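You operate a simulated robot arm through the tools that you are given. There is no shell and no other tool.

Carry out the task below with a simulated robot arm. There is one attempt and no reset: what you move stays moved.

TASK
Switch the bath off, dial back to 30, move the teal cup to the purple mat and close the lid.
Fine: switch OFF first; leave the other cups; leave the drain switch and the teal button. Set down upright: what you pick out.
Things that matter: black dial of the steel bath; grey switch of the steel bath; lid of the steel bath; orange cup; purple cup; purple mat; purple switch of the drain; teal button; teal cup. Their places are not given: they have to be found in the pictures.

It is judged by the outcome, as a careful person would: the job done as asked, and still so three seconds after it is handed in. It fails if anything else is knocked over, pushed out of place, dropped, spilled or broken. Lids that push on must go on centred and level and be pressed home; caps that screw on are set level and turned clockwise until they are tight.

THE ROBOT
A 7-joint arm with a two-finger gripper, fixed in place. Base frame: the origin is on the floor under the middle of its stand, x ahead of it, y to its left, z up; the work surface is at about z = 860. Lengths are in mm, angles in degrees, forces in N, time in s.
With the tool pointing down near the work surface it reaches from about 360 to 780 mm from the base axis. Its first joint turns from -143.0 to 143.0 degrees. Payload 2.45 kg.
The tool frame sits at the grasp point between the pads (the TCP): z along the fingers, y along the line on which they close. The tips reach 26 mm beyond it. The gripper opens to 96 mm; its body begins 69 mm behind the TCP.
Orientation is that of the tool frame in the base frame, as [roll, pitch, yaw] about the fixed x, y, z axes, in that order (R = Rz(yaw) Ry(pitch) Rx(roll)). With the fingers straight down and closing along the base's y, the tool's x points along the base's -x, its y along +y and its z along -z.

THE INTERFACE
- The arm moves only by the tool step_arm. Its argument "targets" is a list of rows, each an object of numbers (a shift or turn left out is 0, a gripper value left out holds the last): "wx", "wy", "wz": the turn, a rotation vector about the base's x, y, z in degrees; "dx", "dy", "dz": the shift along the base's x, y, z in mm; "gripper": the closure, from 0 (fully open) to 1 (shut). In form: [{"wx": .., "wy": .., "wz": .., "dx": .., "dy": .., "dz": .., "gripper": ..}, ...]. A call has 1 to 20 rows; each row is the pose to reach, as a shift and turn from the pose commanded when the call began. Rows are played at 5 a second. More than 50 mm and 8.6 degrees between two rows, or a gripper value outside its range, and nothing of the call is played. Where a pose cannot be reached the arm comes as near as it can. A force on the tool above 70 N (or 10 N above the force at the start of the call, whichever is more), or a blocked arm, ends the call early, and 0.2 s more pass. The fingers move at their own pace (about 50 mm/s each) and stop on an object; they squeeze with about 31 N. The grip force told is the motor's: it shows also when the fingers shut on nothing. Time passes only in rows, and 0.2 s behind the last, so rows that repeat a pose let the fingers close. It gives the time, the measured TCP pose, the force on the tool (base axes), the opening and the grip force at its end, in the units of the frame above (readings bear some noise), with the torque about the TCP (base axes, N m) and any sound that the robot's microphone picked up.
- Cameras (640 x 400 px; columns grow to the right, rows downward): "scene" is fixed at [214.3, 666, 1467.5]; the picture's right is [-0.82, -0.57, 0.00], its down [-0.35, 0.50, -0.79] and it looks along [0.45, -0.65, -0.61] (base axes); focal length 309 px, centre (320, 200). "wrist" rides on the gripper at [82, 3, -98] in the tool frame; the picture's right is [-0.04, 1.00, 0.00], its down [-0.73, -0.03, -0.68] and it looks along [-0.68, -0.03, 0.73] (tool axes); focal length 256 px, centre (320, 200).
- camera(camera): a new picture of that camera. No time passes.
- slide_trunk(by): slides the trunk up (or, below 0, down) by that many mm; the arm rides with it, the base frame stays. It gives what a move gives, with no picture.
- point_at(camera, pixels): for up to 12 pixels [column, row] of the newest picture of that camera ("zoom" is the newest enlarged one), the place [x, y, z] in the base frame of the surface seen there, good to about 2 mm, but the place of the scene camera against the robot may be out by one fixed shift of up to 25 mm in any direction. No time passes.
- enlarge(camera, box): a new picture of the part [left, top, right, bottom] of that camera's present view, enlarged. No time passes.
- finish_job(): hands the job in; it is judged then, once.

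Open the gripper and draw the arm clear of the work before you hand the job in, unless the task says otherwise.

The tools are called after ">>>" as a command line: name --argument value ..., lists and objects as JSON in quotes. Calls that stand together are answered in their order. step_arm: Moves the arm, as the interface text tells. Its arguments: {"type":"object","properties":{"targets":{"type":"array"}},"required":["targets"]} The other tools are called the same way: slide_trunk (by) moves the trunk up or down; camera (camera) takes a picture; point_at (camera, pixels) gives the place of the surface under pixels of a picture; enlarge (camera, box) takes an enlarged picture of a part of a camera's view; finish_job () hands the job in.

At the start:

```text
time_s: 0.0
tool_pos: [400.4, 58.7, 1244.7]
orientation: [-179.9, 0.0, -180.0]
wrist_force: [0.2, -0.6, 0.6]
ft_torque: [0.0, 0.03, -0.01]
opening: 95.7
finger_force: 0.0
trunk travel left (down, up): [-575.0, 65.0]
```

scene: 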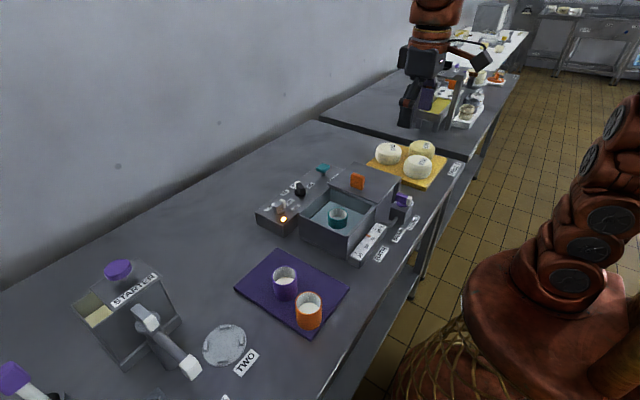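
wrist: 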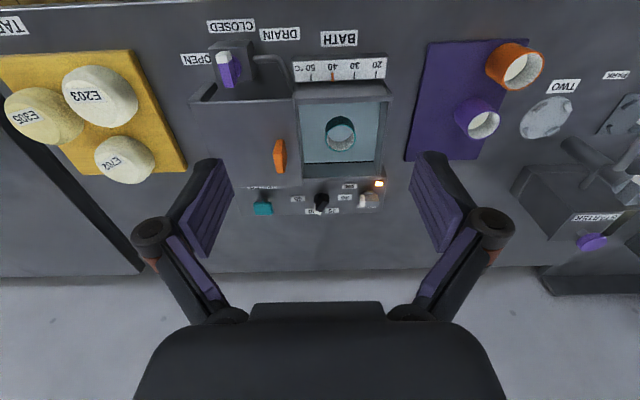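

The wrist view shows the bath around (340,130) with a teal cup inside, a control panel with teal button (262,209), dial (321,203), and switch (370,200). I'll enlarge both views to read the details.

>>> enlarge --camera "wrist" --box '[230, 160, 410, 230]'

>>> enlarge --camera "scene" --box '[230, 140, 450, 280]'

```text
3.56 times, centred on (320, 195) of wrist
```

zoom: 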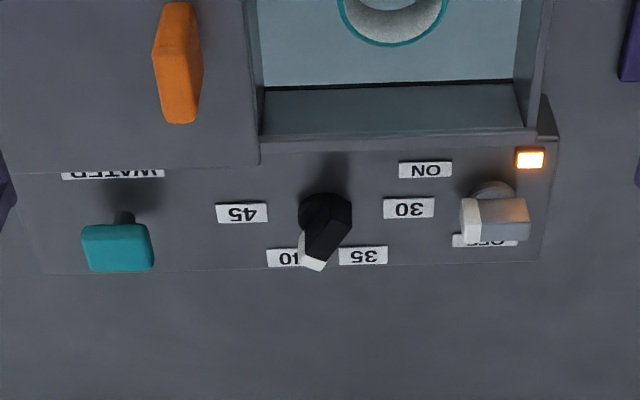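

```text
2.86 times, centred on (340, 210) of scene
```

zoom: 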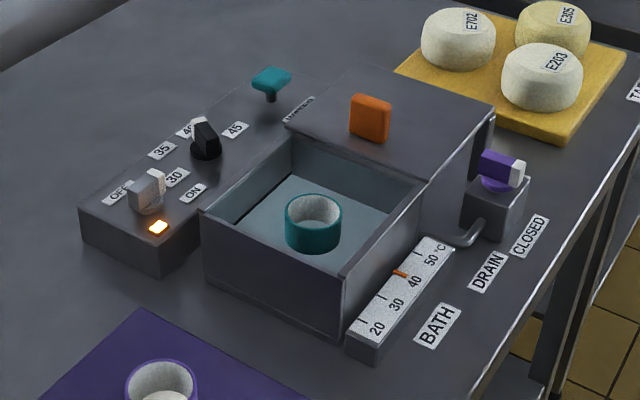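

The lid looks like a sliding cover with an orange handle, and the lamp is lit. I'll get 3D places for the main features from the wrist and the scene to compare the scene camera's offset.

>>> point_at --camera "wrist" --pixels '[[262, 209], [321, 203], [370, 200], [362, 199], [279, 156], [340, 118], [340, 135], [379, 184], [482, 124], [518, 68], [430, 100], [235, 140]]'

>>> point_at --camera "scene" --pixels '[[323, 168], [301, 188], [281, 206], [358, 181], [337, 210], [283, 219], [285, 272], [308, 300], [260, 270], [340, 290]]'

```text
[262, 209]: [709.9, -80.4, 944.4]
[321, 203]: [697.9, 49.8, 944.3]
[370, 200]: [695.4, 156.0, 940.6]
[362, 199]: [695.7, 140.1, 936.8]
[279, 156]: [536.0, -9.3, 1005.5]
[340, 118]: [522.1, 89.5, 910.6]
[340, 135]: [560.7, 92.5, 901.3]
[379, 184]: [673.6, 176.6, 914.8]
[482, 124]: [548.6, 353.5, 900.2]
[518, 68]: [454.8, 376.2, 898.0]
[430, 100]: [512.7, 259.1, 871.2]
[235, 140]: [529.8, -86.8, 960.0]
```

```text
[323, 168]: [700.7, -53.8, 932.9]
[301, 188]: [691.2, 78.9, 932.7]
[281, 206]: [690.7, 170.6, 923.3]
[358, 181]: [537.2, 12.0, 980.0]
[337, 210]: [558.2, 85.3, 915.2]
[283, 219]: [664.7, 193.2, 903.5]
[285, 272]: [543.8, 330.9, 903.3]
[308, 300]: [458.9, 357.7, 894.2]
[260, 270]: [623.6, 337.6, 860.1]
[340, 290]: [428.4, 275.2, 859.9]
```

Wrist points look consistent: panel near x≈695, with dial at y≈50 and switch at y≈150. I'll move the arm closer at a safe height to view the panel.

>>> step_arm --targets '[{"dx": 25, "dy": 4, "dz": -30}, {"dx": 50, "dy": 8, "dz": -60}, {"dx": 75, "dy": 12, "dz": -90}, {"dx": 100, "dy": 16, "dz": -120}, {"dx": 125, "dy": 20, "dz": -150}, {"dx": 150, "dy": 24, "dz": -175}, {"dx": 150, "dy": 24, "dz": -175}]'

>>> camera --camera "wrist"

>>> camera --camera "scene"

```text
time_s: 1.6
tool_pos: [553.5, 82.7, 1069.7]
orientation: [180.0, 0.0, -180.0]
wrist_force: [0.3, -0.5, 0.3]
ft_torque: [-0.01, 0.0, 0.02]
opening: 96.1
finger_force: 0.1
trunk travel left (down, up): [-575.0, 65.0]
```

```text
taken
```

wrist: 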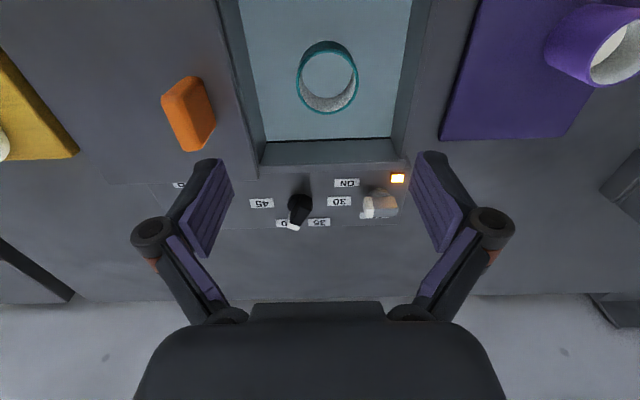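

```text
taken
```

scene: 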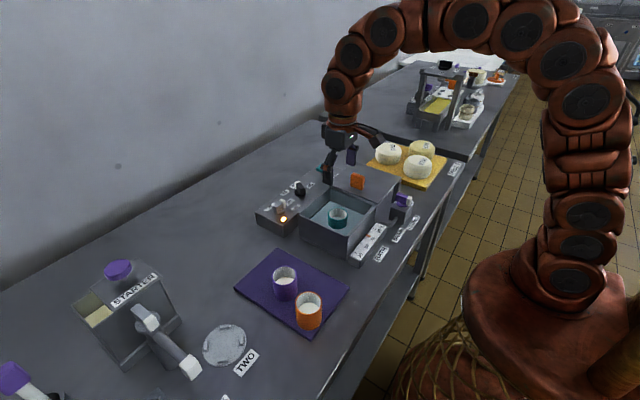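

The panel is now around (300,205). I'll enlarge it to see the dial pointer and the switch geometry.

>>> enlarge --camera "wrist" --box '[240, 160, 420, 240]'

>>> point_at --camera "wrist" --pixels '[[262, 203], [339, 201], [347, 183], [319, 222], [299, 210], [294, 227], [380, 200], [366, 207], [397, 178], [300, 198], [390, 216], [280, 215]]'

```text
3.56 times, centred on (330, 200) of wrist
```

zoom: 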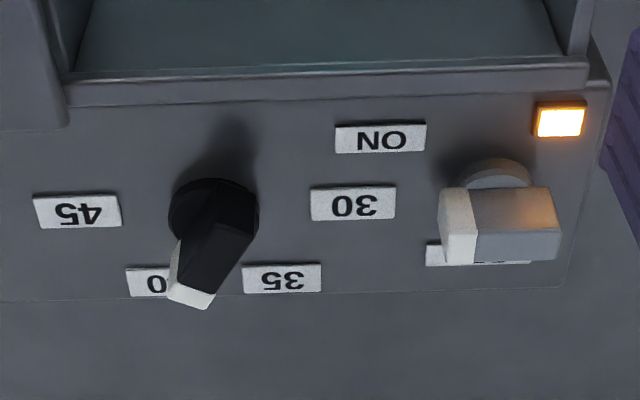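

```text
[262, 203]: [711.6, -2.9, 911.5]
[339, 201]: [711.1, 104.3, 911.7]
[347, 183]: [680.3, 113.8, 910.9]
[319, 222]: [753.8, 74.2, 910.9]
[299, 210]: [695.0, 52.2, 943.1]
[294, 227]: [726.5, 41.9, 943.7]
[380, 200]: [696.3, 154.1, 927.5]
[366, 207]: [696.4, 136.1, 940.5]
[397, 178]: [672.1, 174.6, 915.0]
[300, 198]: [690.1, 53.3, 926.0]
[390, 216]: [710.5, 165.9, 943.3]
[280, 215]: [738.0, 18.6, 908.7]
```

The dial labels 30/35/40/45 fan around the dial centre near (703,51), with the pointer at 40. Now I look at the switch more closely in the scene view and locate the OFF label.

>>> enlarge --camera "scene" --box '[250, 160, 340, 235]'

>>> point_at --camera "wrist" --pixels '[[363, 215], [362, 216], [395, 182], [379, 192], [372, 191], [388, 192], [366, 216], [372, 216], [388, 206], [377, 206], [393, 206], [371, 207]]'

```text
5.33 times, centred on (295, 198) of scene
```

zoom: 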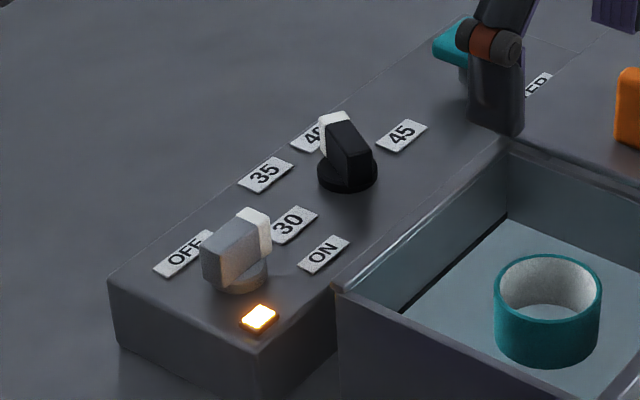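

```text
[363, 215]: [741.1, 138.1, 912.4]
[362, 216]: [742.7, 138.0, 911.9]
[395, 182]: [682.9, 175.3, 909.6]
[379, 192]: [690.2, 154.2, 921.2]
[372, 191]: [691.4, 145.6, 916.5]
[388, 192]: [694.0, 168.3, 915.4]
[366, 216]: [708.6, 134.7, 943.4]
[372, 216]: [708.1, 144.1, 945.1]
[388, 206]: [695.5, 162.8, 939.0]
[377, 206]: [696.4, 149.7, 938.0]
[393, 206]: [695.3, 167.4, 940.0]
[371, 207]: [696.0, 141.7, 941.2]
```

The scene zoom shows both controls as bar-shaped rotary knobs with a white pointer tip. I'll move forward so the camera looks nearly straight down at the panel.

>>> step_arm --targets '[{"dx": 35, "dy": 4, "dz": 0}, {"dx": 70, "dy": 8, "dz": 0}, {"dx": 105, "dy": 12, "dz": 0}, {"dx": 140, "dy": 16, "dz": 0}, {"dx": 170, "dy": 20, "dz": -10}, {"dx": 170, "dy": 20, "dz": -20}, {"dx": 170, "dy": 20, "dz": -20}]'

>>> camera --camera "wrist"

>>> enlarge --camera "wrist" --box '[180, 0, 460, 175]'

```text
time_s: 3.2
tool_pos: [721.0, 100.4, 1049.0]
orientation: [-180.0, 0.0, -180.0]
wrist_force: [-0.1, 0.8, -0.2]
ft_torque: [0.01, 0.01, -0.03]
opening: 96.1
finger_force: 0.1
trunk travel left (down, up): [-575.0, 65.0]
```

```text
taken
```

wrist: 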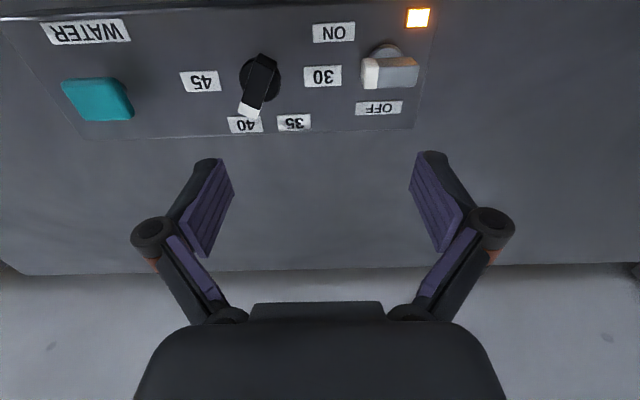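

```text
2.29 times, centred on (320, 88) of wrist
```

zoom: 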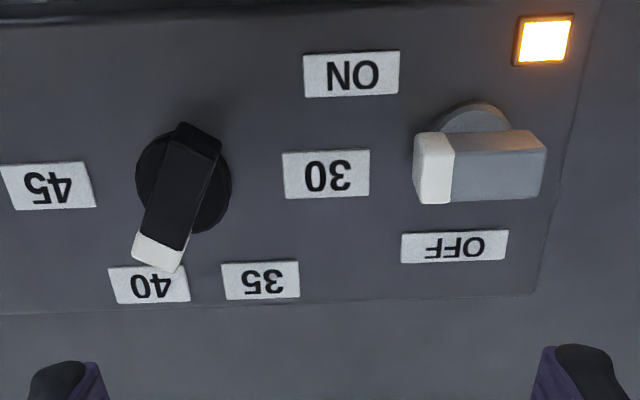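

>>> point_at --camera "zoom" --pixels '[[351, 75], [325, 175], [455, 246], [150, 286], [261, 280], [46, 187], [434, 190], [500, 190], [535, 190], [430, 140], [538, 138], [545, 40]]'

>>> point_at --camera "zoom" --pixels '[[158, 252], [182, 133], [205, 145], [150, 170], [220, 220], [183, 190], [200, 205], [162, 205], [475, 118], [455, 135], [420, 198], [540, 198]]'

```text
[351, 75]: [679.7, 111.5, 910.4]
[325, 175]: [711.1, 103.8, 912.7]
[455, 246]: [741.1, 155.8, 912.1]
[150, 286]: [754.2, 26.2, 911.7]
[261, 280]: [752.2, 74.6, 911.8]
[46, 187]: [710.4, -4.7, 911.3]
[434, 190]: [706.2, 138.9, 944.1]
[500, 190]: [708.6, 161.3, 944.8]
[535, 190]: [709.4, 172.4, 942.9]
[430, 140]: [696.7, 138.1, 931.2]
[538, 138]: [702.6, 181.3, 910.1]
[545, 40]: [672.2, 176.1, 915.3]
```

```text
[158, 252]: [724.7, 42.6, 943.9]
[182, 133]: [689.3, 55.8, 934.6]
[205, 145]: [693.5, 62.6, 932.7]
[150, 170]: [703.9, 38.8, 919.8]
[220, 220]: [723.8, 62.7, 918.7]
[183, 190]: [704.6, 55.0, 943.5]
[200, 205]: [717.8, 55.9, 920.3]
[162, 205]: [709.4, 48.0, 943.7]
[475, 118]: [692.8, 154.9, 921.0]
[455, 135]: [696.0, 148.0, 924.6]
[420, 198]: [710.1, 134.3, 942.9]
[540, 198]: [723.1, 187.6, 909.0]
```

Labels: ON (680,112), OFF (741,156), 30 (711,104), 35 (752,75), 40 (754,26), 45 (710,-5); the switch bar lies along y with its white tip at -y. Next I measure the bath rim near the panel with the scene camera (calibrating against labels), for clearance.

>>> enlarge --camera "scene" --box '[250, 150, 410, 260]'

>>> enlarge --camera "wrist" --box '[220, 30, 300, 140]'

```text
3.64 times, centred on (330, 205) of scene
```

zoom: 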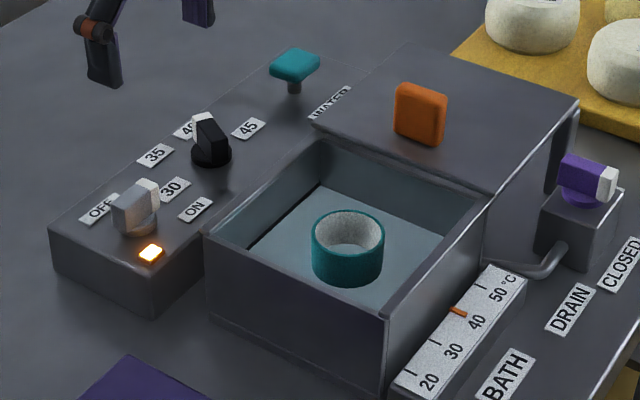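

```text
3.64 times, centred on (260, 85) of wrist
```

zoom: 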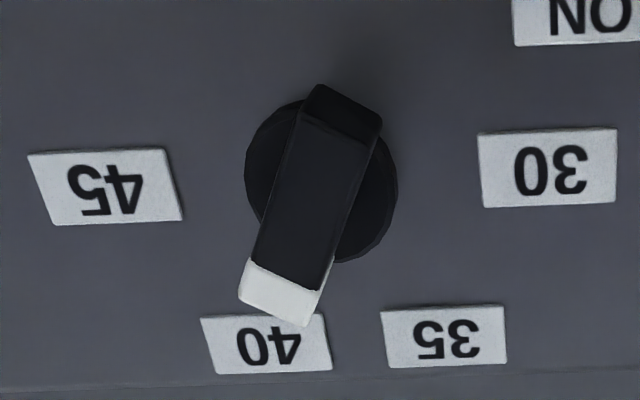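

Now I query dial corners in the zoomed wrist view and rim/lid/cup points in the scene view.

>>> point_at --camera "zoom" --pixels '[[303, 116], [374, 138], [243, 294], [305, 320], [260, 260], [330, 285], [318, 200], [340, 160], [290, 170], [255, 130], [360, 255], [270, 280]]'

>>> point_at --camera "scene" --pixels '[[295.7, 207.5], [289.6, 202.3], [299.5, 212.5], [327, 190], [348.2, 236], [373, 207], [332, 184.5], [375, 202.5], [399, 178], [355, 164], [283, 219], [345, 205]]'

```text
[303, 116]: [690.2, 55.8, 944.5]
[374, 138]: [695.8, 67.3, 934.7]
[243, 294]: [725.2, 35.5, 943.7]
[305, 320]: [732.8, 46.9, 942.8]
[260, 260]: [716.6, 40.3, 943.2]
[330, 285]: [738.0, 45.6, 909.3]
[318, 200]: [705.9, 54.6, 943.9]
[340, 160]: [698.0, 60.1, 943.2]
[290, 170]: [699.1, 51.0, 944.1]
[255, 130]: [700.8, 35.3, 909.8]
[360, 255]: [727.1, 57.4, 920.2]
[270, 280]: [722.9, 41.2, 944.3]
```

```text
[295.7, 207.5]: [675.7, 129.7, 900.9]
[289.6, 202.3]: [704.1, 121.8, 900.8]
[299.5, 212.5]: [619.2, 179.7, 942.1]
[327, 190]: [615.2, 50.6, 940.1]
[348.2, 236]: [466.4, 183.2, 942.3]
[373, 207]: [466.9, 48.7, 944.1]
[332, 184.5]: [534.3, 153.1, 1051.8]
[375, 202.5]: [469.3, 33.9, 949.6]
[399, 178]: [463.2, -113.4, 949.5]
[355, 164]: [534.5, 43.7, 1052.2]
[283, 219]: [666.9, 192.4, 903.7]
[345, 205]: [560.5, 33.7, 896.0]
```

The scene offset comes out at about (+5.5, -17.5, +11), and the dial pivot is about (710.5, 51), with pointer at -30° and "30" at +90°. Now I zoom on the switch.

>>> enlarge --camera "wrist" --box '[340, 0, 440, 125]'

```text
3.20 times, centred on (390, 62) of wrist
```

zoom: 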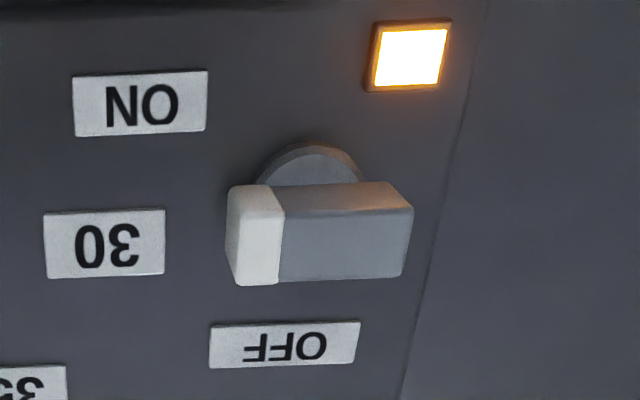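

I query corner points of the switch bar and its disk.

>>> point_at --camera "zoom" --pixels '[[240, 280], [234, 220], [232, 195], [398, 273], [404, 215], [395, 190], [320, 200], [320, 215], [320, 230], [320, 270], [310, 160], [310, 148]]'

>>> point_at --camera "zoom" --pixels '[[268, 175], [355, 172], [320, 275], [250, 240], [380, 240], [380, 260], [250, 260], [310, 175], [284, 346], [140, 103]]'

```text
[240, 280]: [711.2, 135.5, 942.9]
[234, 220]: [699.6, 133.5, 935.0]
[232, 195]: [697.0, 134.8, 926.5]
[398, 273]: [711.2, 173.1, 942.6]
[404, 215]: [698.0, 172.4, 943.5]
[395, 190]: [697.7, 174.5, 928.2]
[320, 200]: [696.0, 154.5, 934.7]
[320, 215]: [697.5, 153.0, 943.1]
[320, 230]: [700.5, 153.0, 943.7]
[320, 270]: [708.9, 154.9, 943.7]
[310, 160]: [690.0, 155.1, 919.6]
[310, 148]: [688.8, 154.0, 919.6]
```

```text
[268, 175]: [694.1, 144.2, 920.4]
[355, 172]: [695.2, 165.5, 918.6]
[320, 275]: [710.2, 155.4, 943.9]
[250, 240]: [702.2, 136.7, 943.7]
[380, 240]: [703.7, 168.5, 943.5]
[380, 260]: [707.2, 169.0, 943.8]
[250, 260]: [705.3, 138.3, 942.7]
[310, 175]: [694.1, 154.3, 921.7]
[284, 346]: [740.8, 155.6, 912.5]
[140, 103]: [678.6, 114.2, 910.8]
```

The switch bar is centred on about (704.5,154), spans x 697–711.5 and y 134–174, top z≈944, disk top z≈920. I rotate the tool by -90° so the fingers close along x, move above the switch with the gripper partly closed.

>>> step_arm --targets '[{"wz": -8, "dx": -2, "dy": 5, "gripper": 0.5}, {"wz": -16, "dx": -3, "dy": 10}, {"wz": -24, "dx": -5, "dy": 15}, {"wz": -32, "dx": -6, "dy": 20}, {"wz": -40, "dx": -8, "dy": 25}, {"wz": -48, "dx": -9, "dy": 30}, {"wz": -56, "dx": -11, "dy": 35}, {"wz": -64, "dx": -12, "dy": 40}, {"wz": -72, "dx": -14, "dy": 45}, {"wz": -80, "dx": -15, "dy": 50}, {"wz": -88, "dx": -16.5, "dy": 53.6}, {"wz": -90, "dx": -16.5, "dy": 53.6}, {"wz": -90, "dx": -16.5, "dy": 53.6}]'

>>> camera --camera "wrist"

>>> camera --camera "scene"

```text
time_s: 6.0
tool_pos: [704.6, 157.1, 1050.9]
orientation: [180.0, 0.0, 90.0]
wrist_force: [0.0, -0.4, -0.9]
ft_torque: [0.0, 0.01, -0.01]
opening: 48.2
finger_force: 0.1
trunk travel left (down, up): [-575.0, 65.0]
```

```text
taken
```

wrist: 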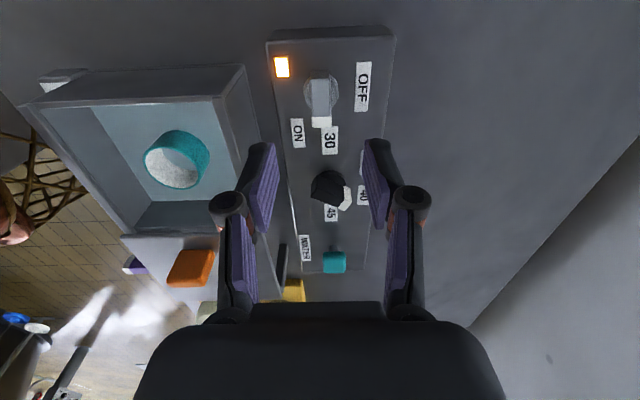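

```text
taken
```

scene: 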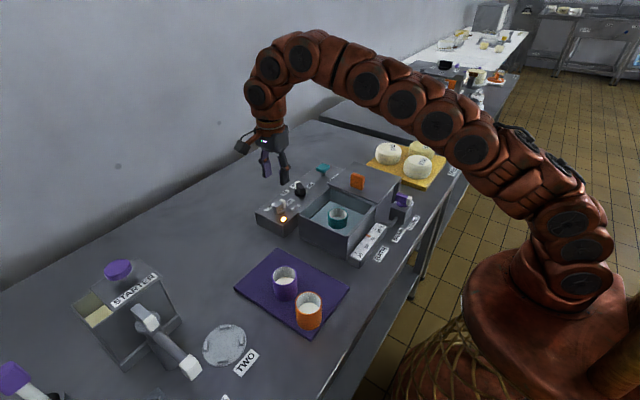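

The rotation worked and the switch is at (320,95) in the view, lamp still lit. I take a second reading of the pose and points on the switch from this viewpoint.

>>> point_at --camera "wrist" --pixels '[[312, 100], [328, 100], [320, 85], [320, 105], [320, 122], [283, 67], [363, 86], [298, 132], [330, 140], [312, 84], [328, 84], [320, 76]]'

>>> step_arm --targets '[{"dx": 0}]'

>>> enlarge --camera "wrist" --box '[260, 50, 400, 150]'

```text
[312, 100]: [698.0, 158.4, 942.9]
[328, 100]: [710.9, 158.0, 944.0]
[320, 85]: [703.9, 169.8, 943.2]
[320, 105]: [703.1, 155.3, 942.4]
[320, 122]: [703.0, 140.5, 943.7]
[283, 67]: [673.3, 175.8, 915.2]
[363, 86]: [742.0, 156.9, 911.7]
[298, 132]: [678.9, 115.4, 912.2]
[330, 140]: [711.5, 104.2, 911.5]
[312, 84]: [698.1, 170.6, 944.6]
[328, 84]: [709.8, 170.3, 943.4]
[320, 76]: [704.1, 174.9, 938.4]
```

```text
time_s: 6.4
tool_pos: [705.2, 158.8, 1049.9]
orientation: [179.9, 0.0, 90.0]
wrist_force: [-0.8, -0.9, -0.3]
ft_torque: [-0.02, 0.0, -0.01]
opening: 48.0
finger_force: 0.2
trunk travel left (down, up): [-575.0, 65.0]
```

```text
4.00 times, centred on (330, 100) of wrist
```

zoom: 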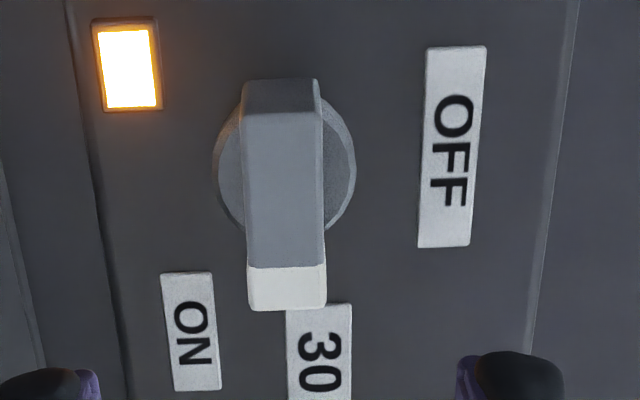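

The switch pivot is confirmed at about (704.3,154), and my TCP is near (705,158). I descend to about 30 mm above first, with a small correction, and look.

>>> step_arm --targets '[{"dx": -0.7, "dy": -3.5, "dz": -30}, {"dx": -0.7, "dy": -3.5, "dz": -60}, {"dx": -0.7, "dy": -3.5, "dz": -70}, {"dx": -0.7, "dy": -3.5, "dz": -70}]'

>>> camera --camera "wrist"

>>> enlarge --camera "scene" --box '[230, 140, 350, 240]'

```text
time_s: 7.4
tool_pos: [702.9, 153.6, 978.8]
orientation: [-180.0, 0.0, 90.0]
wrist_force: [1.2, 0.2, 0.1]
ft_torque: [-0.03, 0.04, 0.0]
opening: 48.1
finger_force: 0.0
trunk travel left (down, up): [-575.0, 65.0]
```

```text
taken
```

wrist: 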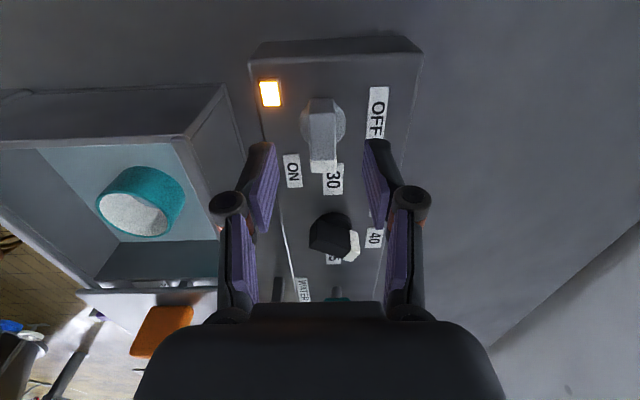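

```text
4.00 times, centred on (290, 190) of scene
```

zoom: 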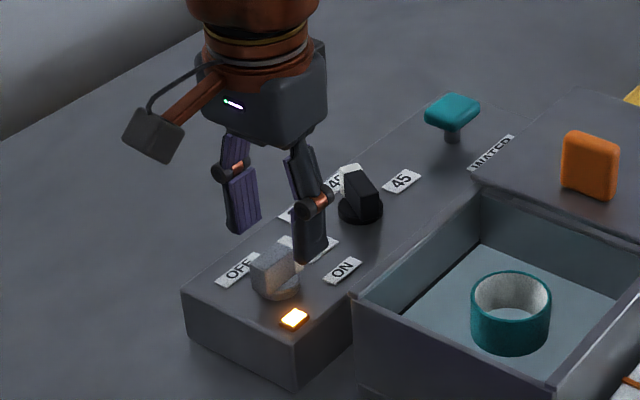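

The pads straddle the switch bar (column ~322) in the wrist view, and the tips are clear. I descend to TCP z≈950 and close on the bar.

>>> step_arm --targets '[{"dx": 1, "dz": -10}, {"dx": 1, "dz": -20}, {"dx": 1, "dz": -28}, {"dx": 1, "dz": -28}]'

>>> enlarge --camera "wrist" --box '[220, 60, 420, 260]'

```text
time_s: 8.4
tool_pos: [704.7, 153.0, 952.1]
orientation: [-179.9, 0.0, 90.1]
wrist_force: [-0.1, -0.1, -0.1]
ft_torque: [-0.03, 0.0, -0.02]
opening: 48.1
finger_force: 0.0
trunk travel left (down, up): [-575.0, 65.0]
```

```text
2.00 times, centred on (320, 160) of wrist
```

zoom: 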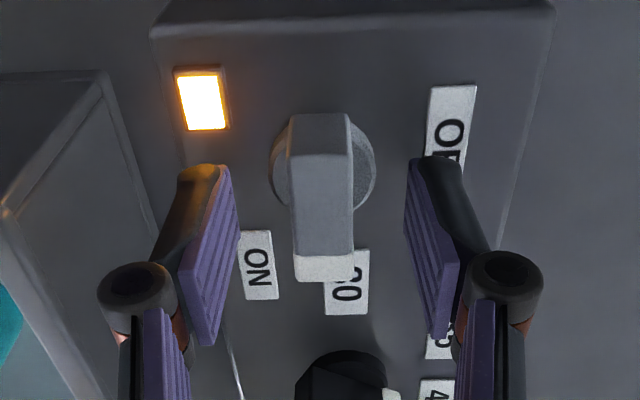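

TCP reads (704.7,153.0,952.1) with no contact force, and the bar sits between the pads. I lower 2 mm and close the fingers.

>>> step_arm --targets '[{"dz": -2, "dy": 0.5, "gripper": 0.7}, {"dz": -2, "dy": 0.5, "gripper": 1.0}, {"dz": -2, "dy": 0.5}, {"dz": -2, "dy": 0.5}, {"dz": -2, "dy": 0.5}]'

>>> enlarge --camera "wrist" --box '[220, 60, 420, 260]'

```text
time_s: 9.6
tool_pos: [704.9, 153.4, 950.7]
orientation: [179.8, -0.1, 90.0]
wrist_force: [13.9, 1.6, 2.3]
ft_torque: [0.17, -0.35, 0.02]
opening: 16.1
finger_force: 41.6
trunk travel left (down, up): [-575.0, 65.0]
```

```text
2.00 times, centred on (320, 160) of wrist
```

zoom: 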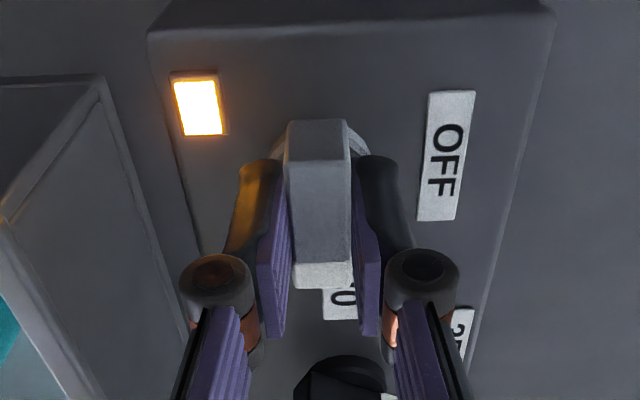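

The bar is gripped (opening 16.1) with a side force of 14 N along x, meaning TCP is slightly off the bar's centre. I shift +1 mm in x to relieve it and check.

>>> step_arm --targets '[{"dx": 1}, {"dx": 1}]'

```text
time_s: 10.2
tool_pos: [704.3, 153.5, 949.7]
orientation: [179.9, 0.0, 90.0]
wrist_force: [8.6, -0.2, 8.5]
ft_torque: [0.02, -0.15, 0.01]
opening: 16.0
finger_force: 42.0
trunk travel left (down, up): [-575.0, 65.0]
```

Force dropped to 8.6 N; I shift another 1.5 mm and start turning +16° to sense the resistance.

>>> step_arm --targets '[{"dx": 1.5}, {"dx": 1.5}, {"dx": 1.5, "wz": 4}, {"dx": 1.5, "wz": 8}, {"dx": 1.5, "wz": 12}, {"dx": 1.5, "wz": 16}]'

>>> enlarge --camera "wrist" --box '[220, 60, 420, 260]'

```text
time_s: 11.6
tool_pos: [705.3, 153.6, 949.5]
orientation: [-179.8, 0.0, 106.1]
wrist_force: [-12.8, -4.4, 7.7]
ft_torque: [-0.2, 0.35, 0.03]
opening: 15.7
finger_force: 41.6
trunk travel left (down, up): [-575.0, 65.0]
```

```text
2.00 times, centred on (320, 160) of wrist
```

zoom: 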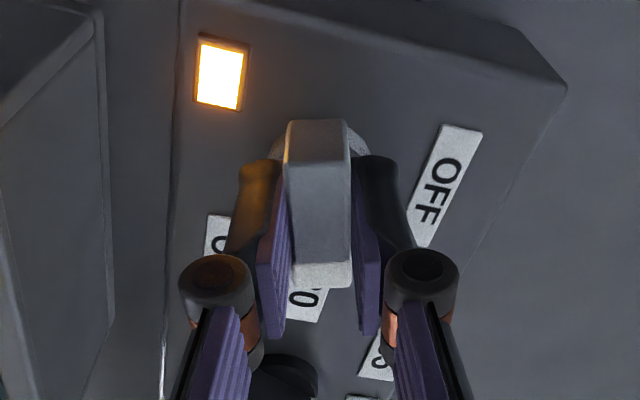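

The bar turns with the gripper with almost no resistance torque. I correct x by -1.2 mm and continue turning to about +56°.

>>> step_arm --targets '[{"dx": -1.2, "wz": 5}, {"dx": -1.2, "wz": 10}, {"dx": -1.2, "wz": 15}, {"dx": -1.2, "wz": 20}, {"dx": -1.2, "wz": 25}, {"dx": -1.2, "wz": 30}, {"dx": -1.2, "wz": 35}, {"dx": -1.2, "wz": 40}]'

>>> enlarge --camera "wrist" --box '[220, 60, 420, 260]'

```text
time_s: 13.4
tool_pos: [705.9, 154.8, 950.1]
orientation: [179.9, 0.0, 146.2]
wrist_force: [8.5, -4.9, -2.6]
ft_torque: [0.17, 0.1, -0.02]
opening: 15.8
finger_force: 42.3
trunk travel left (down, up): [-575.0, 65.0]
```

```text
2.00 times, centred on (320, 160) of wrist
```

zoom: 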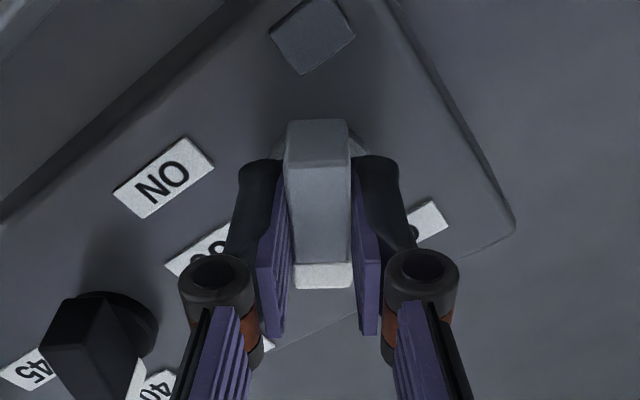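

The lamp has gone dark. I continue turning the remaining 34° to line the pointer up with OFF.

>>> step_arm --targets '[{"dx": -0.3, "wz": 5}, {"dx": -0.3, "wz": 10}, {"dx": -0.3, "wz": 15}, {"dx": -0.3, "wz": 20}, {"dx": -0.3, "wz": 25}, {"dx": -0.3, "wz": 30}, {"dx": -0.3, "wz": 34}, {"dx": -0.3, "wz": 34}]'

>>> camera --camera "wrist"

>>> enlarge --camera "wrist" --box '[220, 60, 420, 260]'

```text
time_s: 15.2
tool_pos: [707.5, 157.1, 951.1]
orientation: [180.0, 0.1, -180.0]
wrist_force: [22.9, 10.5, 4.6]
ft_torque: [0.2, -1.42, -0.08]
opening: 15.9
finger_force: 42.0
trunk travel left (down, up): [-575.0, 65.0]
```

```text
taken
```

wrist: 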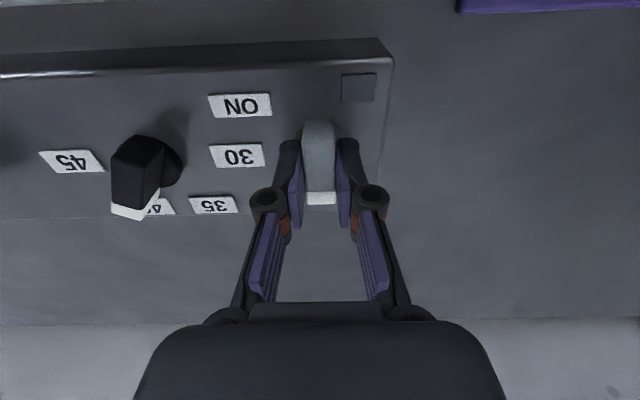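

```text
2.00 times, centred on (320, 160) of wrist
```

zoom: 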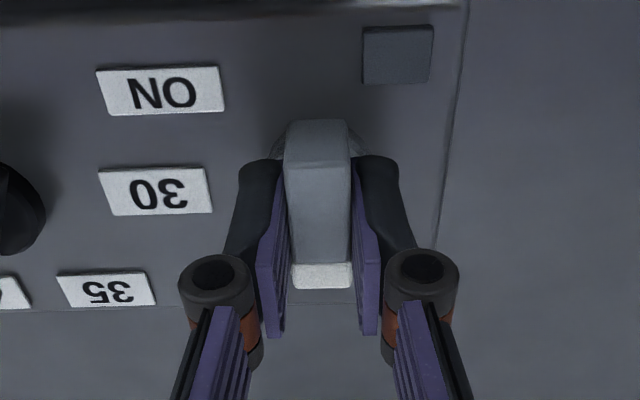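

The pointer now aims at OFF (toward +x) and the lamp is dark. I open to about half and rise straight up, then look.

>>> step_arm --targets '[{"gripper": 0.55}, {"gripper": 0.5}, {"gripper": 0.5}, {"dz": 15}, {"dz": 40}, {"dz": 80}, {"dz": 100}]'

>>> camera --camera "wrist"

>>> enlarge --camera "wrist" --box '[180, 0, 460, 175]'

```text
time_s: 16.8
tool_pos: [704.7, 155.6, 1050.7]
orientation: [-179.9, 0.1, -180.0]
wrist_force: [0.1, 0.2, -0.1]
ft_torque: [0.01, 0.01, 0.01]
opening: 48.0
finger_force: 0.0
trunk travel left (down, up): [-575.0, 65.0]
```

```text
taken
```

wrist: 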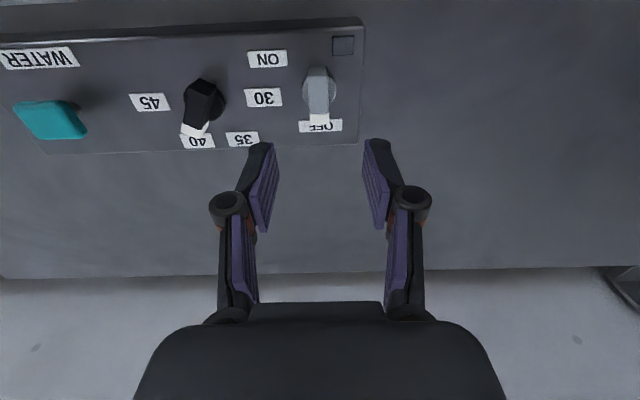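

```text
2.29 times, centred on (320, 88) of wrist
```

zoom: 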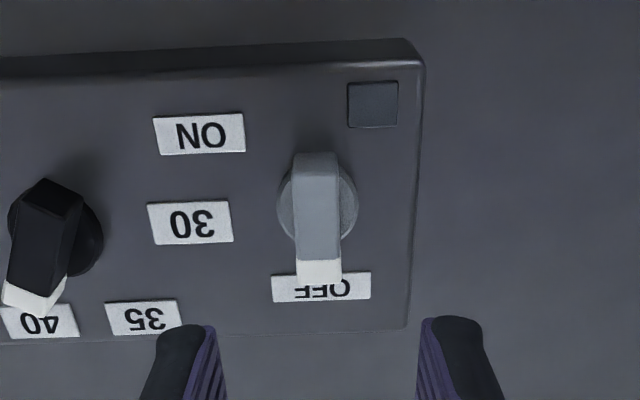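

Switch is at OFF and lamp dark. Now I move above the dial with the tool turned -30° to match its pointer, staying at z≈1050.

>>> step_arm --targets '[{"dx": 1, "dy": -26, "wz": -7.5}, {"dx": 2, "dy": -52, "wz": -15}, {"dx": 3, "dy": -78, "wz": -22.5}, {"dx": 4, "dy": -104, "wz": -30}, {"dx": 4, "dy": -104, "wz": -30}]'

>>> camera --camera "wrist"

>>> enlarge --camera "wrist" --box '[240, 40, 400, 150]'

```text
time_s: 18.0
tool_pos: [709.2, 48.9, 1049.9]
orientation: [179.9, 0.0, 149.9]
wrist_force: [0.0, -0.6, 1.0]
ft_torque: [-0.03, -0.01, -0.02]
opening: 48.0
finger_force: 0.1
trunk travel left (down, up): [-575.0, 65.0]
```

```text
taken
```

wrist: 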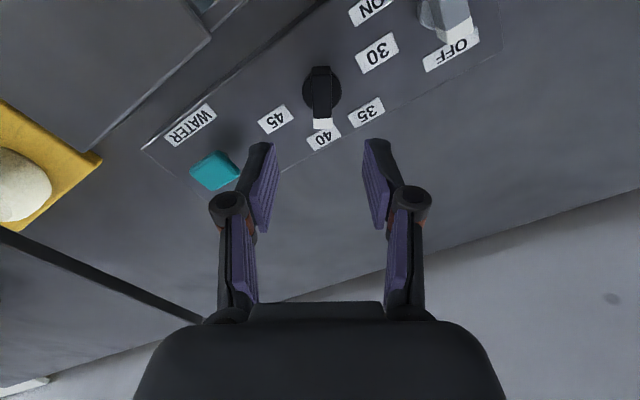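

```text
3.64 times, centred on (320, 95) of wrist
```

zoom: 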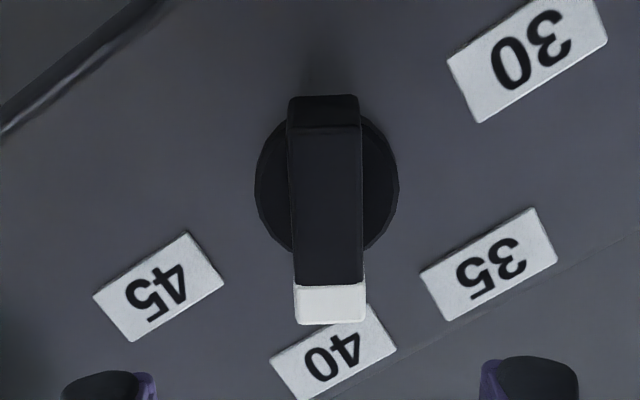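

The dial bar appears almost vertical between the pads (column ~326), so the angle matches. I get its corner coordinates.

>>> point_at --camera "zoom" --pixels '[[294, 135], [356, 133], [300, 317], [361, 315], [297, 220], [358, 220], [327, 220], [327, 140], [330, 310], [262, 185], [392, 185], [327, 180]]'

>>> step_arm --targets '[{"dx": 0}]'

```text
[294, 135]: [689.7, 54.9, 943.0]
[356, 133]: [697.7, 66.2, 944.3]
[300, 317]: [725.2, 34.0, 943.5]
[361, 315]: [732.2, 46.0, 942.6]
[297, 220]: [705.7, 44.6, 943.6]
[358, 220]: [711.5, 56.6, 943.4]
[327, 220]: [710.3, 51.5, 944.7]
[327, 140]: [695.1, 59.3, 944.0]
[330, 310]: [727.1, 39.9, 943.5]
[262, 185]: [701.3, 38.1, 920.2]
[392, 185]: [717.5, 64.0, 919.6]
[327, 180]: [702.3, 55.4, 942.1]
```

```text
time_s: 18.4
tool_pos: [709.5, 49.3, 1048.7]
orientation: [179.9, -0.1, 150.0]
wrist_force: [-0.7, 0.1, -0.1]
ft_torque: [-0.03, 0.01, -0.01]
opening: 47.9
finger_force: 0.0
trunk travel left (down, up): [-575.0, 65.0]
```

The dial centre is about (710,50.7) and TCP is near (709.3,49.1). I correct and descend to TCP z≈950 in two stages within one call, with the force guard active.

>>> step_arm --targets '[{"dx": 0.8, "dy": 1.5, "dz": -30}, {"dx": 0.8, "dy": 1.5, "dz": -60}, {"dx": 0.8, "dy": 1.5, "dz": -75}, {"dx": 0.8, "dy": 1.5, "dz": -85}, {"dx": 0.8, "dy": 1.5, "dz": -95}, {"dx": 0.8, "dy": 1.5, "dz": -98}, {"dx": 0.8, "dy": 1.5, "dz": -98}]'

>>> enlarge --camera "wrist" --box '[220, 60, 420, 260]'

```text
time_s: 20.0
tool_pos: [709.7, 50.8, 950.8]
orientation: [-180.0, 0.0, 150.1]
wrist_force: [-0.4, 0.7, 1.1]
ft_torque: [0.0, 0.02, 0.01]
opening: 48.1
finger_force: 0.1
trunk travel left (down, up): [-575.0, 65.0]
```

```text
2.00 times, centred on (320, 160) of wrist
```

zoom: 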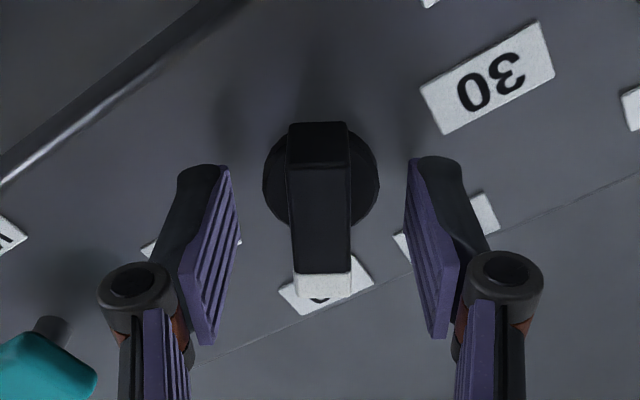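

The bar is centred between the pads. I close the gripper on it.

>>> step_arm --targets '[{"gripper": 0.7}, {"gripper": 1.0}, {}, {}, {}]'

```text
time_s: 21.2
tool_pos: [709.8, 51.6, 952.0]
orientation: [179.9, 0.0, 150.0]
wrist_force: [0.0, -0.6, 0.1]
ft_torque: [0.0, 0.05, 0.01]
opening: 15.8
finger_force: 41.9
trunk travel left (down, up): [-575.0, 65.0]
```

Gripped with nearly zero side force. I turn +60° first, in 5° steps.

>>> step_arm --targets '[{"wz": 5}, {"wz": 10}, {"wz": 15}, {"wz": 20}, {"wz": 25}, {"wz": 30}, {"wz": 35}, {"wz": 40}, {"wz": 45}, {"wz": 50}, {"wz": 55}, {"wz": 60}, {"wz": 60}]'

>>> enlarge --camera "wrist" --box '[220, 60, 420, 260]'

```text
time_s: 24.0
tool_pos: [709.8, 49.7, 951.8]
orientation: [180.0, 0.0, -150.0]
wrist_force: [-1.1, -23.3, -0.4]
ft_torque: [-0.69, 0.45, -0.06]
opening: 15.8
finger_force: 42.0
trunk travel left (down, up): [-575.0, 65.0]
```

```text
2.00 times, centred on (320, 160) of wrist
```

zoom: 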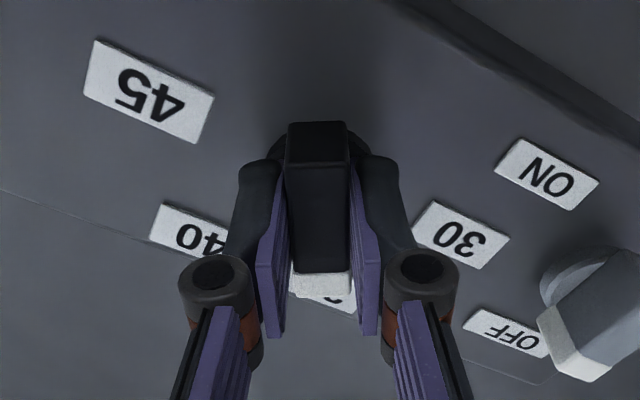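

The pointer is at 35 and the lateral force is -23 N along y. I shift -1.8 mm in y to relieve it and turn the remaining 60°.

>>> step_arm --targets '[{"dy": -0.9}, {"dy": -1.8, "wz": 5}, {"dy": -1.8, "wz": 10}, {"dy": -1.8, "wz": 15}, {"dy": -1.8, "wz": 20}, {"dy": -1.8, "wz": 25}, {"dy": -1.8, "wz": 30}]'

```text
time_s: 25.6
tool_pos: [710.7, 49.2, 951.9]
orientation: [180.0, 0.0, -119.9]
wrist_force: [7.1, -15.1, -6.6]
ft_torque: [0.18, -0.5, -0.01]
opening: 15.6
finger_force: 41.8
trunk travel left (down, up): [-575.0, 65.0]
```

The turn goes smoothly with moderate side force; I relieve a bit more (-1 mm y, +0.5 mm x) and continue the last 30°.

>>> step_arm --targets '[{"dy": -0.8, "dx": 0.5, "wz": 5}, {"dy": -0.8, "dx": 0.5, "wz": 10}, {"dy": -0.8, "dx": 0.5, "wz": 15}, {"dy": -0.8, "dx": 0.5, "wz": 20}, {"dy": -0.8, "dx": 0.5, "wz": 25}, {"dy": -0.8, "dx": 0.5, "wz": 30}, {"dy": -0.8, "dx": 0.5, "wz": 30}]'

>>> enlarge --camera "wrist" --box '[220, 60, 420, 260]'

```text
time_s: 27.2
tool_pos: [711.9, 47.8, 952.6]
orientation: [-179.9, 0.0, -90.0]
wrist_force: [23.9, -4.4, -0.7]
ft_torque: [-0.39, -0.6, -0.08]
opening: 16.0
finger_force: 41.8
trunk travel left (down, up): [-575.0, 65.0]
```

```text
2.00 times, centred on (320, 160) of wrist
```

zoom: 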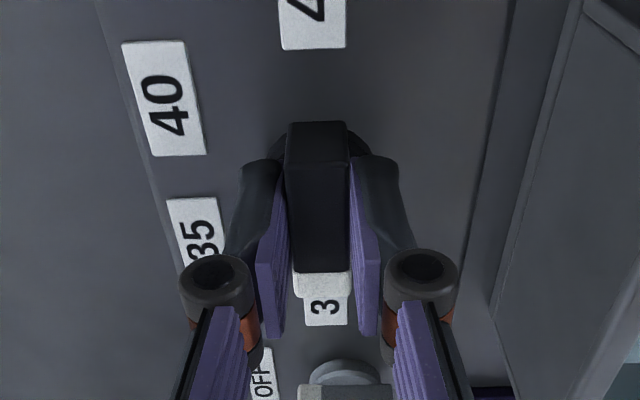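

The pointer is now on 30. I relieve the side force slightly, open and rise, then look.

>>> step_arm --targets '[{"dx": 1.2}, {"dx": 1.2, "gripper": 0.55}, {"dx": 1.2, "gripper": 0.5}, {"dx": 1.2}, {"dx": 1.2, "dz": 15}, {"dx": 1.2, "dz": 40}, {"dx": 1.2, "dz": 80}, {"dx": 1.2, "dz": 110}, {"dx": 1.2, "dz": 110}]'

>>> camera --camera "wrist"

>>> camera --camera "scene"

>>> enlarge --camera "wrist" --box '[220, 40, 420, 180]'

```text
time_s: 29.2
tool_pos: [712.8, 47.1, 1062.0]
orientation: [180.0, 0.0, -90.0]
wrist_force: [-0.1, -0.3, -0.2]
ft_torque: [-0.01, 0.0, 0.02]
opening: 48.0
finger_force: 0.2
trunk travel left (down, up): [-575.0, 65.0]
```

```text
taken
```

wrist: 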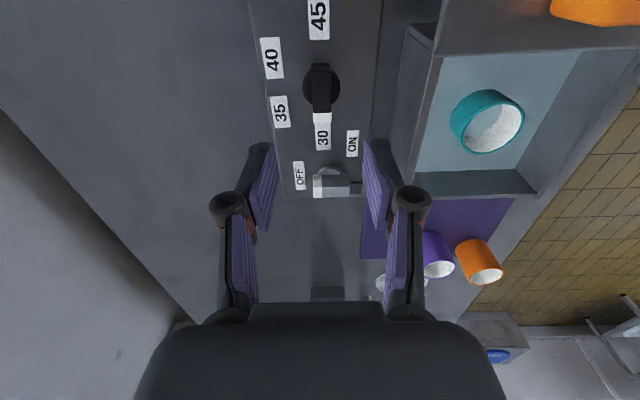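

```text
taken
```

scene: 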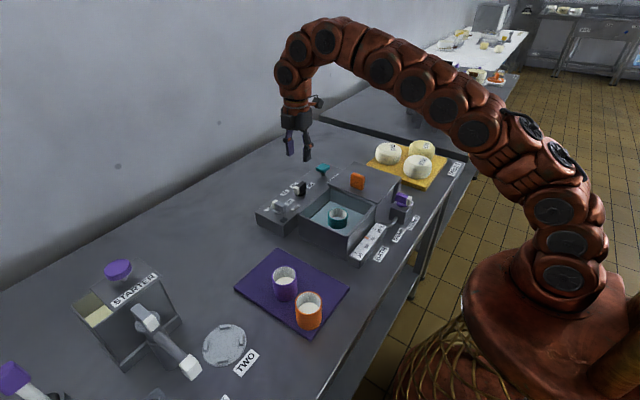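

```text
2.86 times, centred on (320, 110) of wrist
```

zoom: 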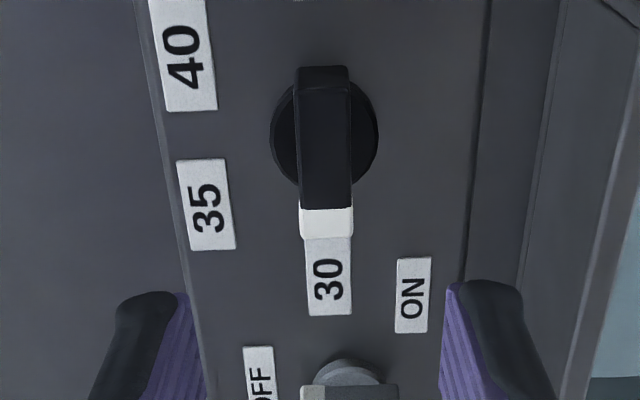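

The dial points at 30. Now I return the tool to its neutral yaw and move above the bath to look at the teal cup.

>>> step_arm --targets '[{"wz": -8.2, "dx": -13, "dy": 4}, {"wz": -16.4, "dx": -26, "dy": 8}, {"wz": -24.6, "dx": -39, "dy": 12}, {"wz": -32.8, "dx": -52, "dy": 16}, {"wz": -41, "dx": -65, "dy": 20}, {"wz": -49.2, "dx": -78, "dy": 24}, {"wz": -57.4, "dx": -91, "dy": 28}, {"wz": -65.6, "dx": -104, "dy": 32}, {"wz": -73.8, "dx": -117, "dy": 36}, {"wz": -82, "dx": -130, "dy": 40}, {"wz": -90, "dx": -145, "dy": 44, "gripper": 0}, {"wz": -90, "dx": -145, "dy": 44}, {"wz": -90, "dx": -145, "dy": 44}]'

>>> camera --camera "wrist"

>>> enlarge --camera "wrist" --box '[160, 0, 480, 200]'

```text
time_s: 32.0
tool_pos: [565.4, 93.3, 1063.0]
orientation: [180.0, 0.1, 179.9]
wrist_force: [-0.5, -1.0, 0.6]
ft_torque: [-0.02, 0.0, -0.02]
opening: 96.1
finger_force: 0.1
trunk travel left (down, up): [-575.0, 65.0]
```

```text
taken
```

wrist: 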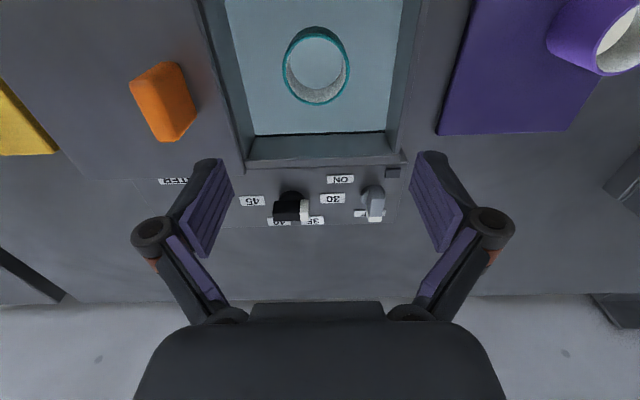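

```text
2.00 times, centred on (320, 100) of wrist
```

zoom: 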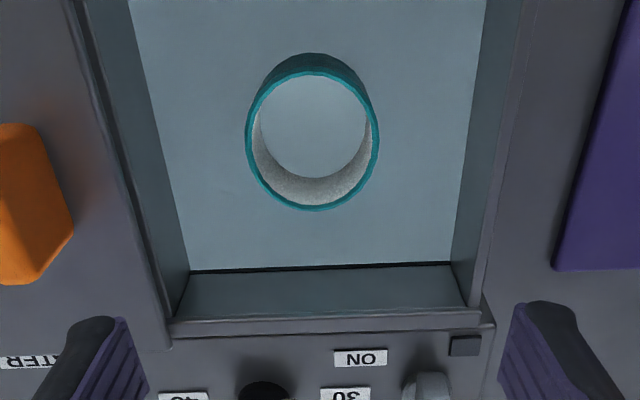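

I measure the cup's rim, the water/floor surface, and the bath's inner walls and rim from this view.

>>> point_at --camera "zoom" --pixels '[[312, 73], [249, 140], [376, 140], [316, 207], [257, 100], [372, 180], [312, 130], [312, 60], [200, 200], [400, 200], [310, 310], [315, 325]]'

>>> point_at --camera "zoom" --pixels '[[124, 100], [140, 140], [155, 140], [488, 140], [508, 140], [160, 240], [475, 260], [505, 60], [60, 60], [20, 140], [290, 190], [340, 185]]'

```text
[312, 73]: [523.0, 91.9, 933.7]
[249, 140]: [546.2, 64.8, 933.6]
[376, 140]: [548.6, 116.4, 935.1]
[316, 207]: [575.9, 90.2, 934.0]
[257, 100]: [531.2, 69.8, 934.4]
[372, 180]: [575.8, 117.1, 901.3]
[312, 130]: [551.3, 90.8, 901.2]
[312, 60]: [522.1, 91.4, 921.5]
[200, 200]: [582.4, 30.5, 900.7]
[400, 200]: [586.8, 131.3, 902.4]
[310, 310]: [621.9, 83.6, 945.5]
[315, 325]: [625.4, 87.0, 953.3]
```

```text
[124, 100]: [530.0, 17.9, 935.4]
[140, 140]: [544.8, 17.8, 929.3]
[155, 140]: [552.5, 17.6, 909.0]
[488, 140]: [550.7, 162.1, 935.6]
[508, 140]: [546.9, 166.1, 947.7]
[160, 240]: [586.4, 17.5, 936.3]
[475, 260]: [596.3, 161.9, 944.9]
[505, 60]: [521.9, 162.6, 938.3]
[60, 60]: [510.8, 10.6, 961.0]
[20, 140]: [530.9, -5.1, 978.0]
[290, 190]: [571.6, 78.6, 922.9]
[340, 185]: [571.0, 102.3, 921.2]
```

The cup rim is at z≈934, centred at about (549,91), radius ≈26.5; water surface z≈901; bath inner walls y 18–162, rim z≈953. I measure the lid handle, the lid and the mat/other cups before planning the grasp.

>>> point_at --camera "wrist" --pixels '[[133, 88], [160, 66], [180, 64], [160, 95], [190, 110], [196, 118], [160, 138], [100, 60], [60, 120], [120, 170], [222, 150], [240, 165]]'

>>> point_at --camera "scene" --pixels '[[285, 267], [285, 276], [273, 274], [297, 274], [285, 283], [307, 292], [307, 302], [236, 288], [278, 251], [349, 289], [303, 334], [320, 275]]'

>>> enlarge --camera "scene" --box '[220, 240, 360, 340]'

```text
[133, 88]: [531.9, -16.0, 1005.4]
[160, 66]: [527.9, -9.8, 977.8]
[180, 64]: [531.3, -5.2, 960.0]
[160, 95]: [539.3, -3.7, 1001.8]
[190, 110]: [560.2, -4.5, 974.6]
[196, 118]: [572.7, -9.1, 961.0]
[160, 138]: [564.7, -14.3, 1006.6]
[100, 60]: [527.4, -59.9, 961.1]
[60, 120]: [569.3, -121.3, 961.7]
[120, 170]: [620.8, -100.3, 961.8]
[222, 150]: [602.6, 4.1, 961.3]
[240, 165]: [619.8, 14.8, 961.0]
```

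```text
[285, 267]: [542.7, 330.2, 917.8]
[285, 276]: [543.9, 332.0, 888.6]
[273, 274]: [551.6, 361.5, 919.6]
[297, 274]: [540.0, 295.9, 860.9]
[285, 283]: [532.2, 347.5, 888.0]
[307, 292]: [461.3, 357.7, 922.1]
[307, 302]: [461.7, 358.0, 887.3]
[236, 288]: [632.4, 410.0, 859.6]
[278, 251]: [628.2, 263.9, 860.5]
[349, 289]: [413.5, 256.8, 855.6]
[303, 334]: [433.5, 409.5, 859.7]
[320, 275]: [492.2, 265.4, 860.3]
```

```text
4.00 times, centred on (290, 290) of scene
```

zoom: 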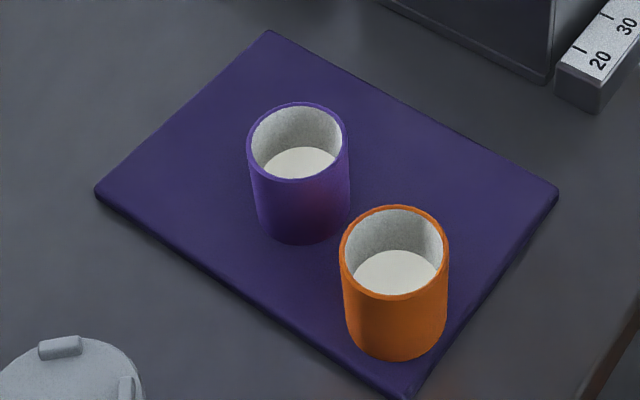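

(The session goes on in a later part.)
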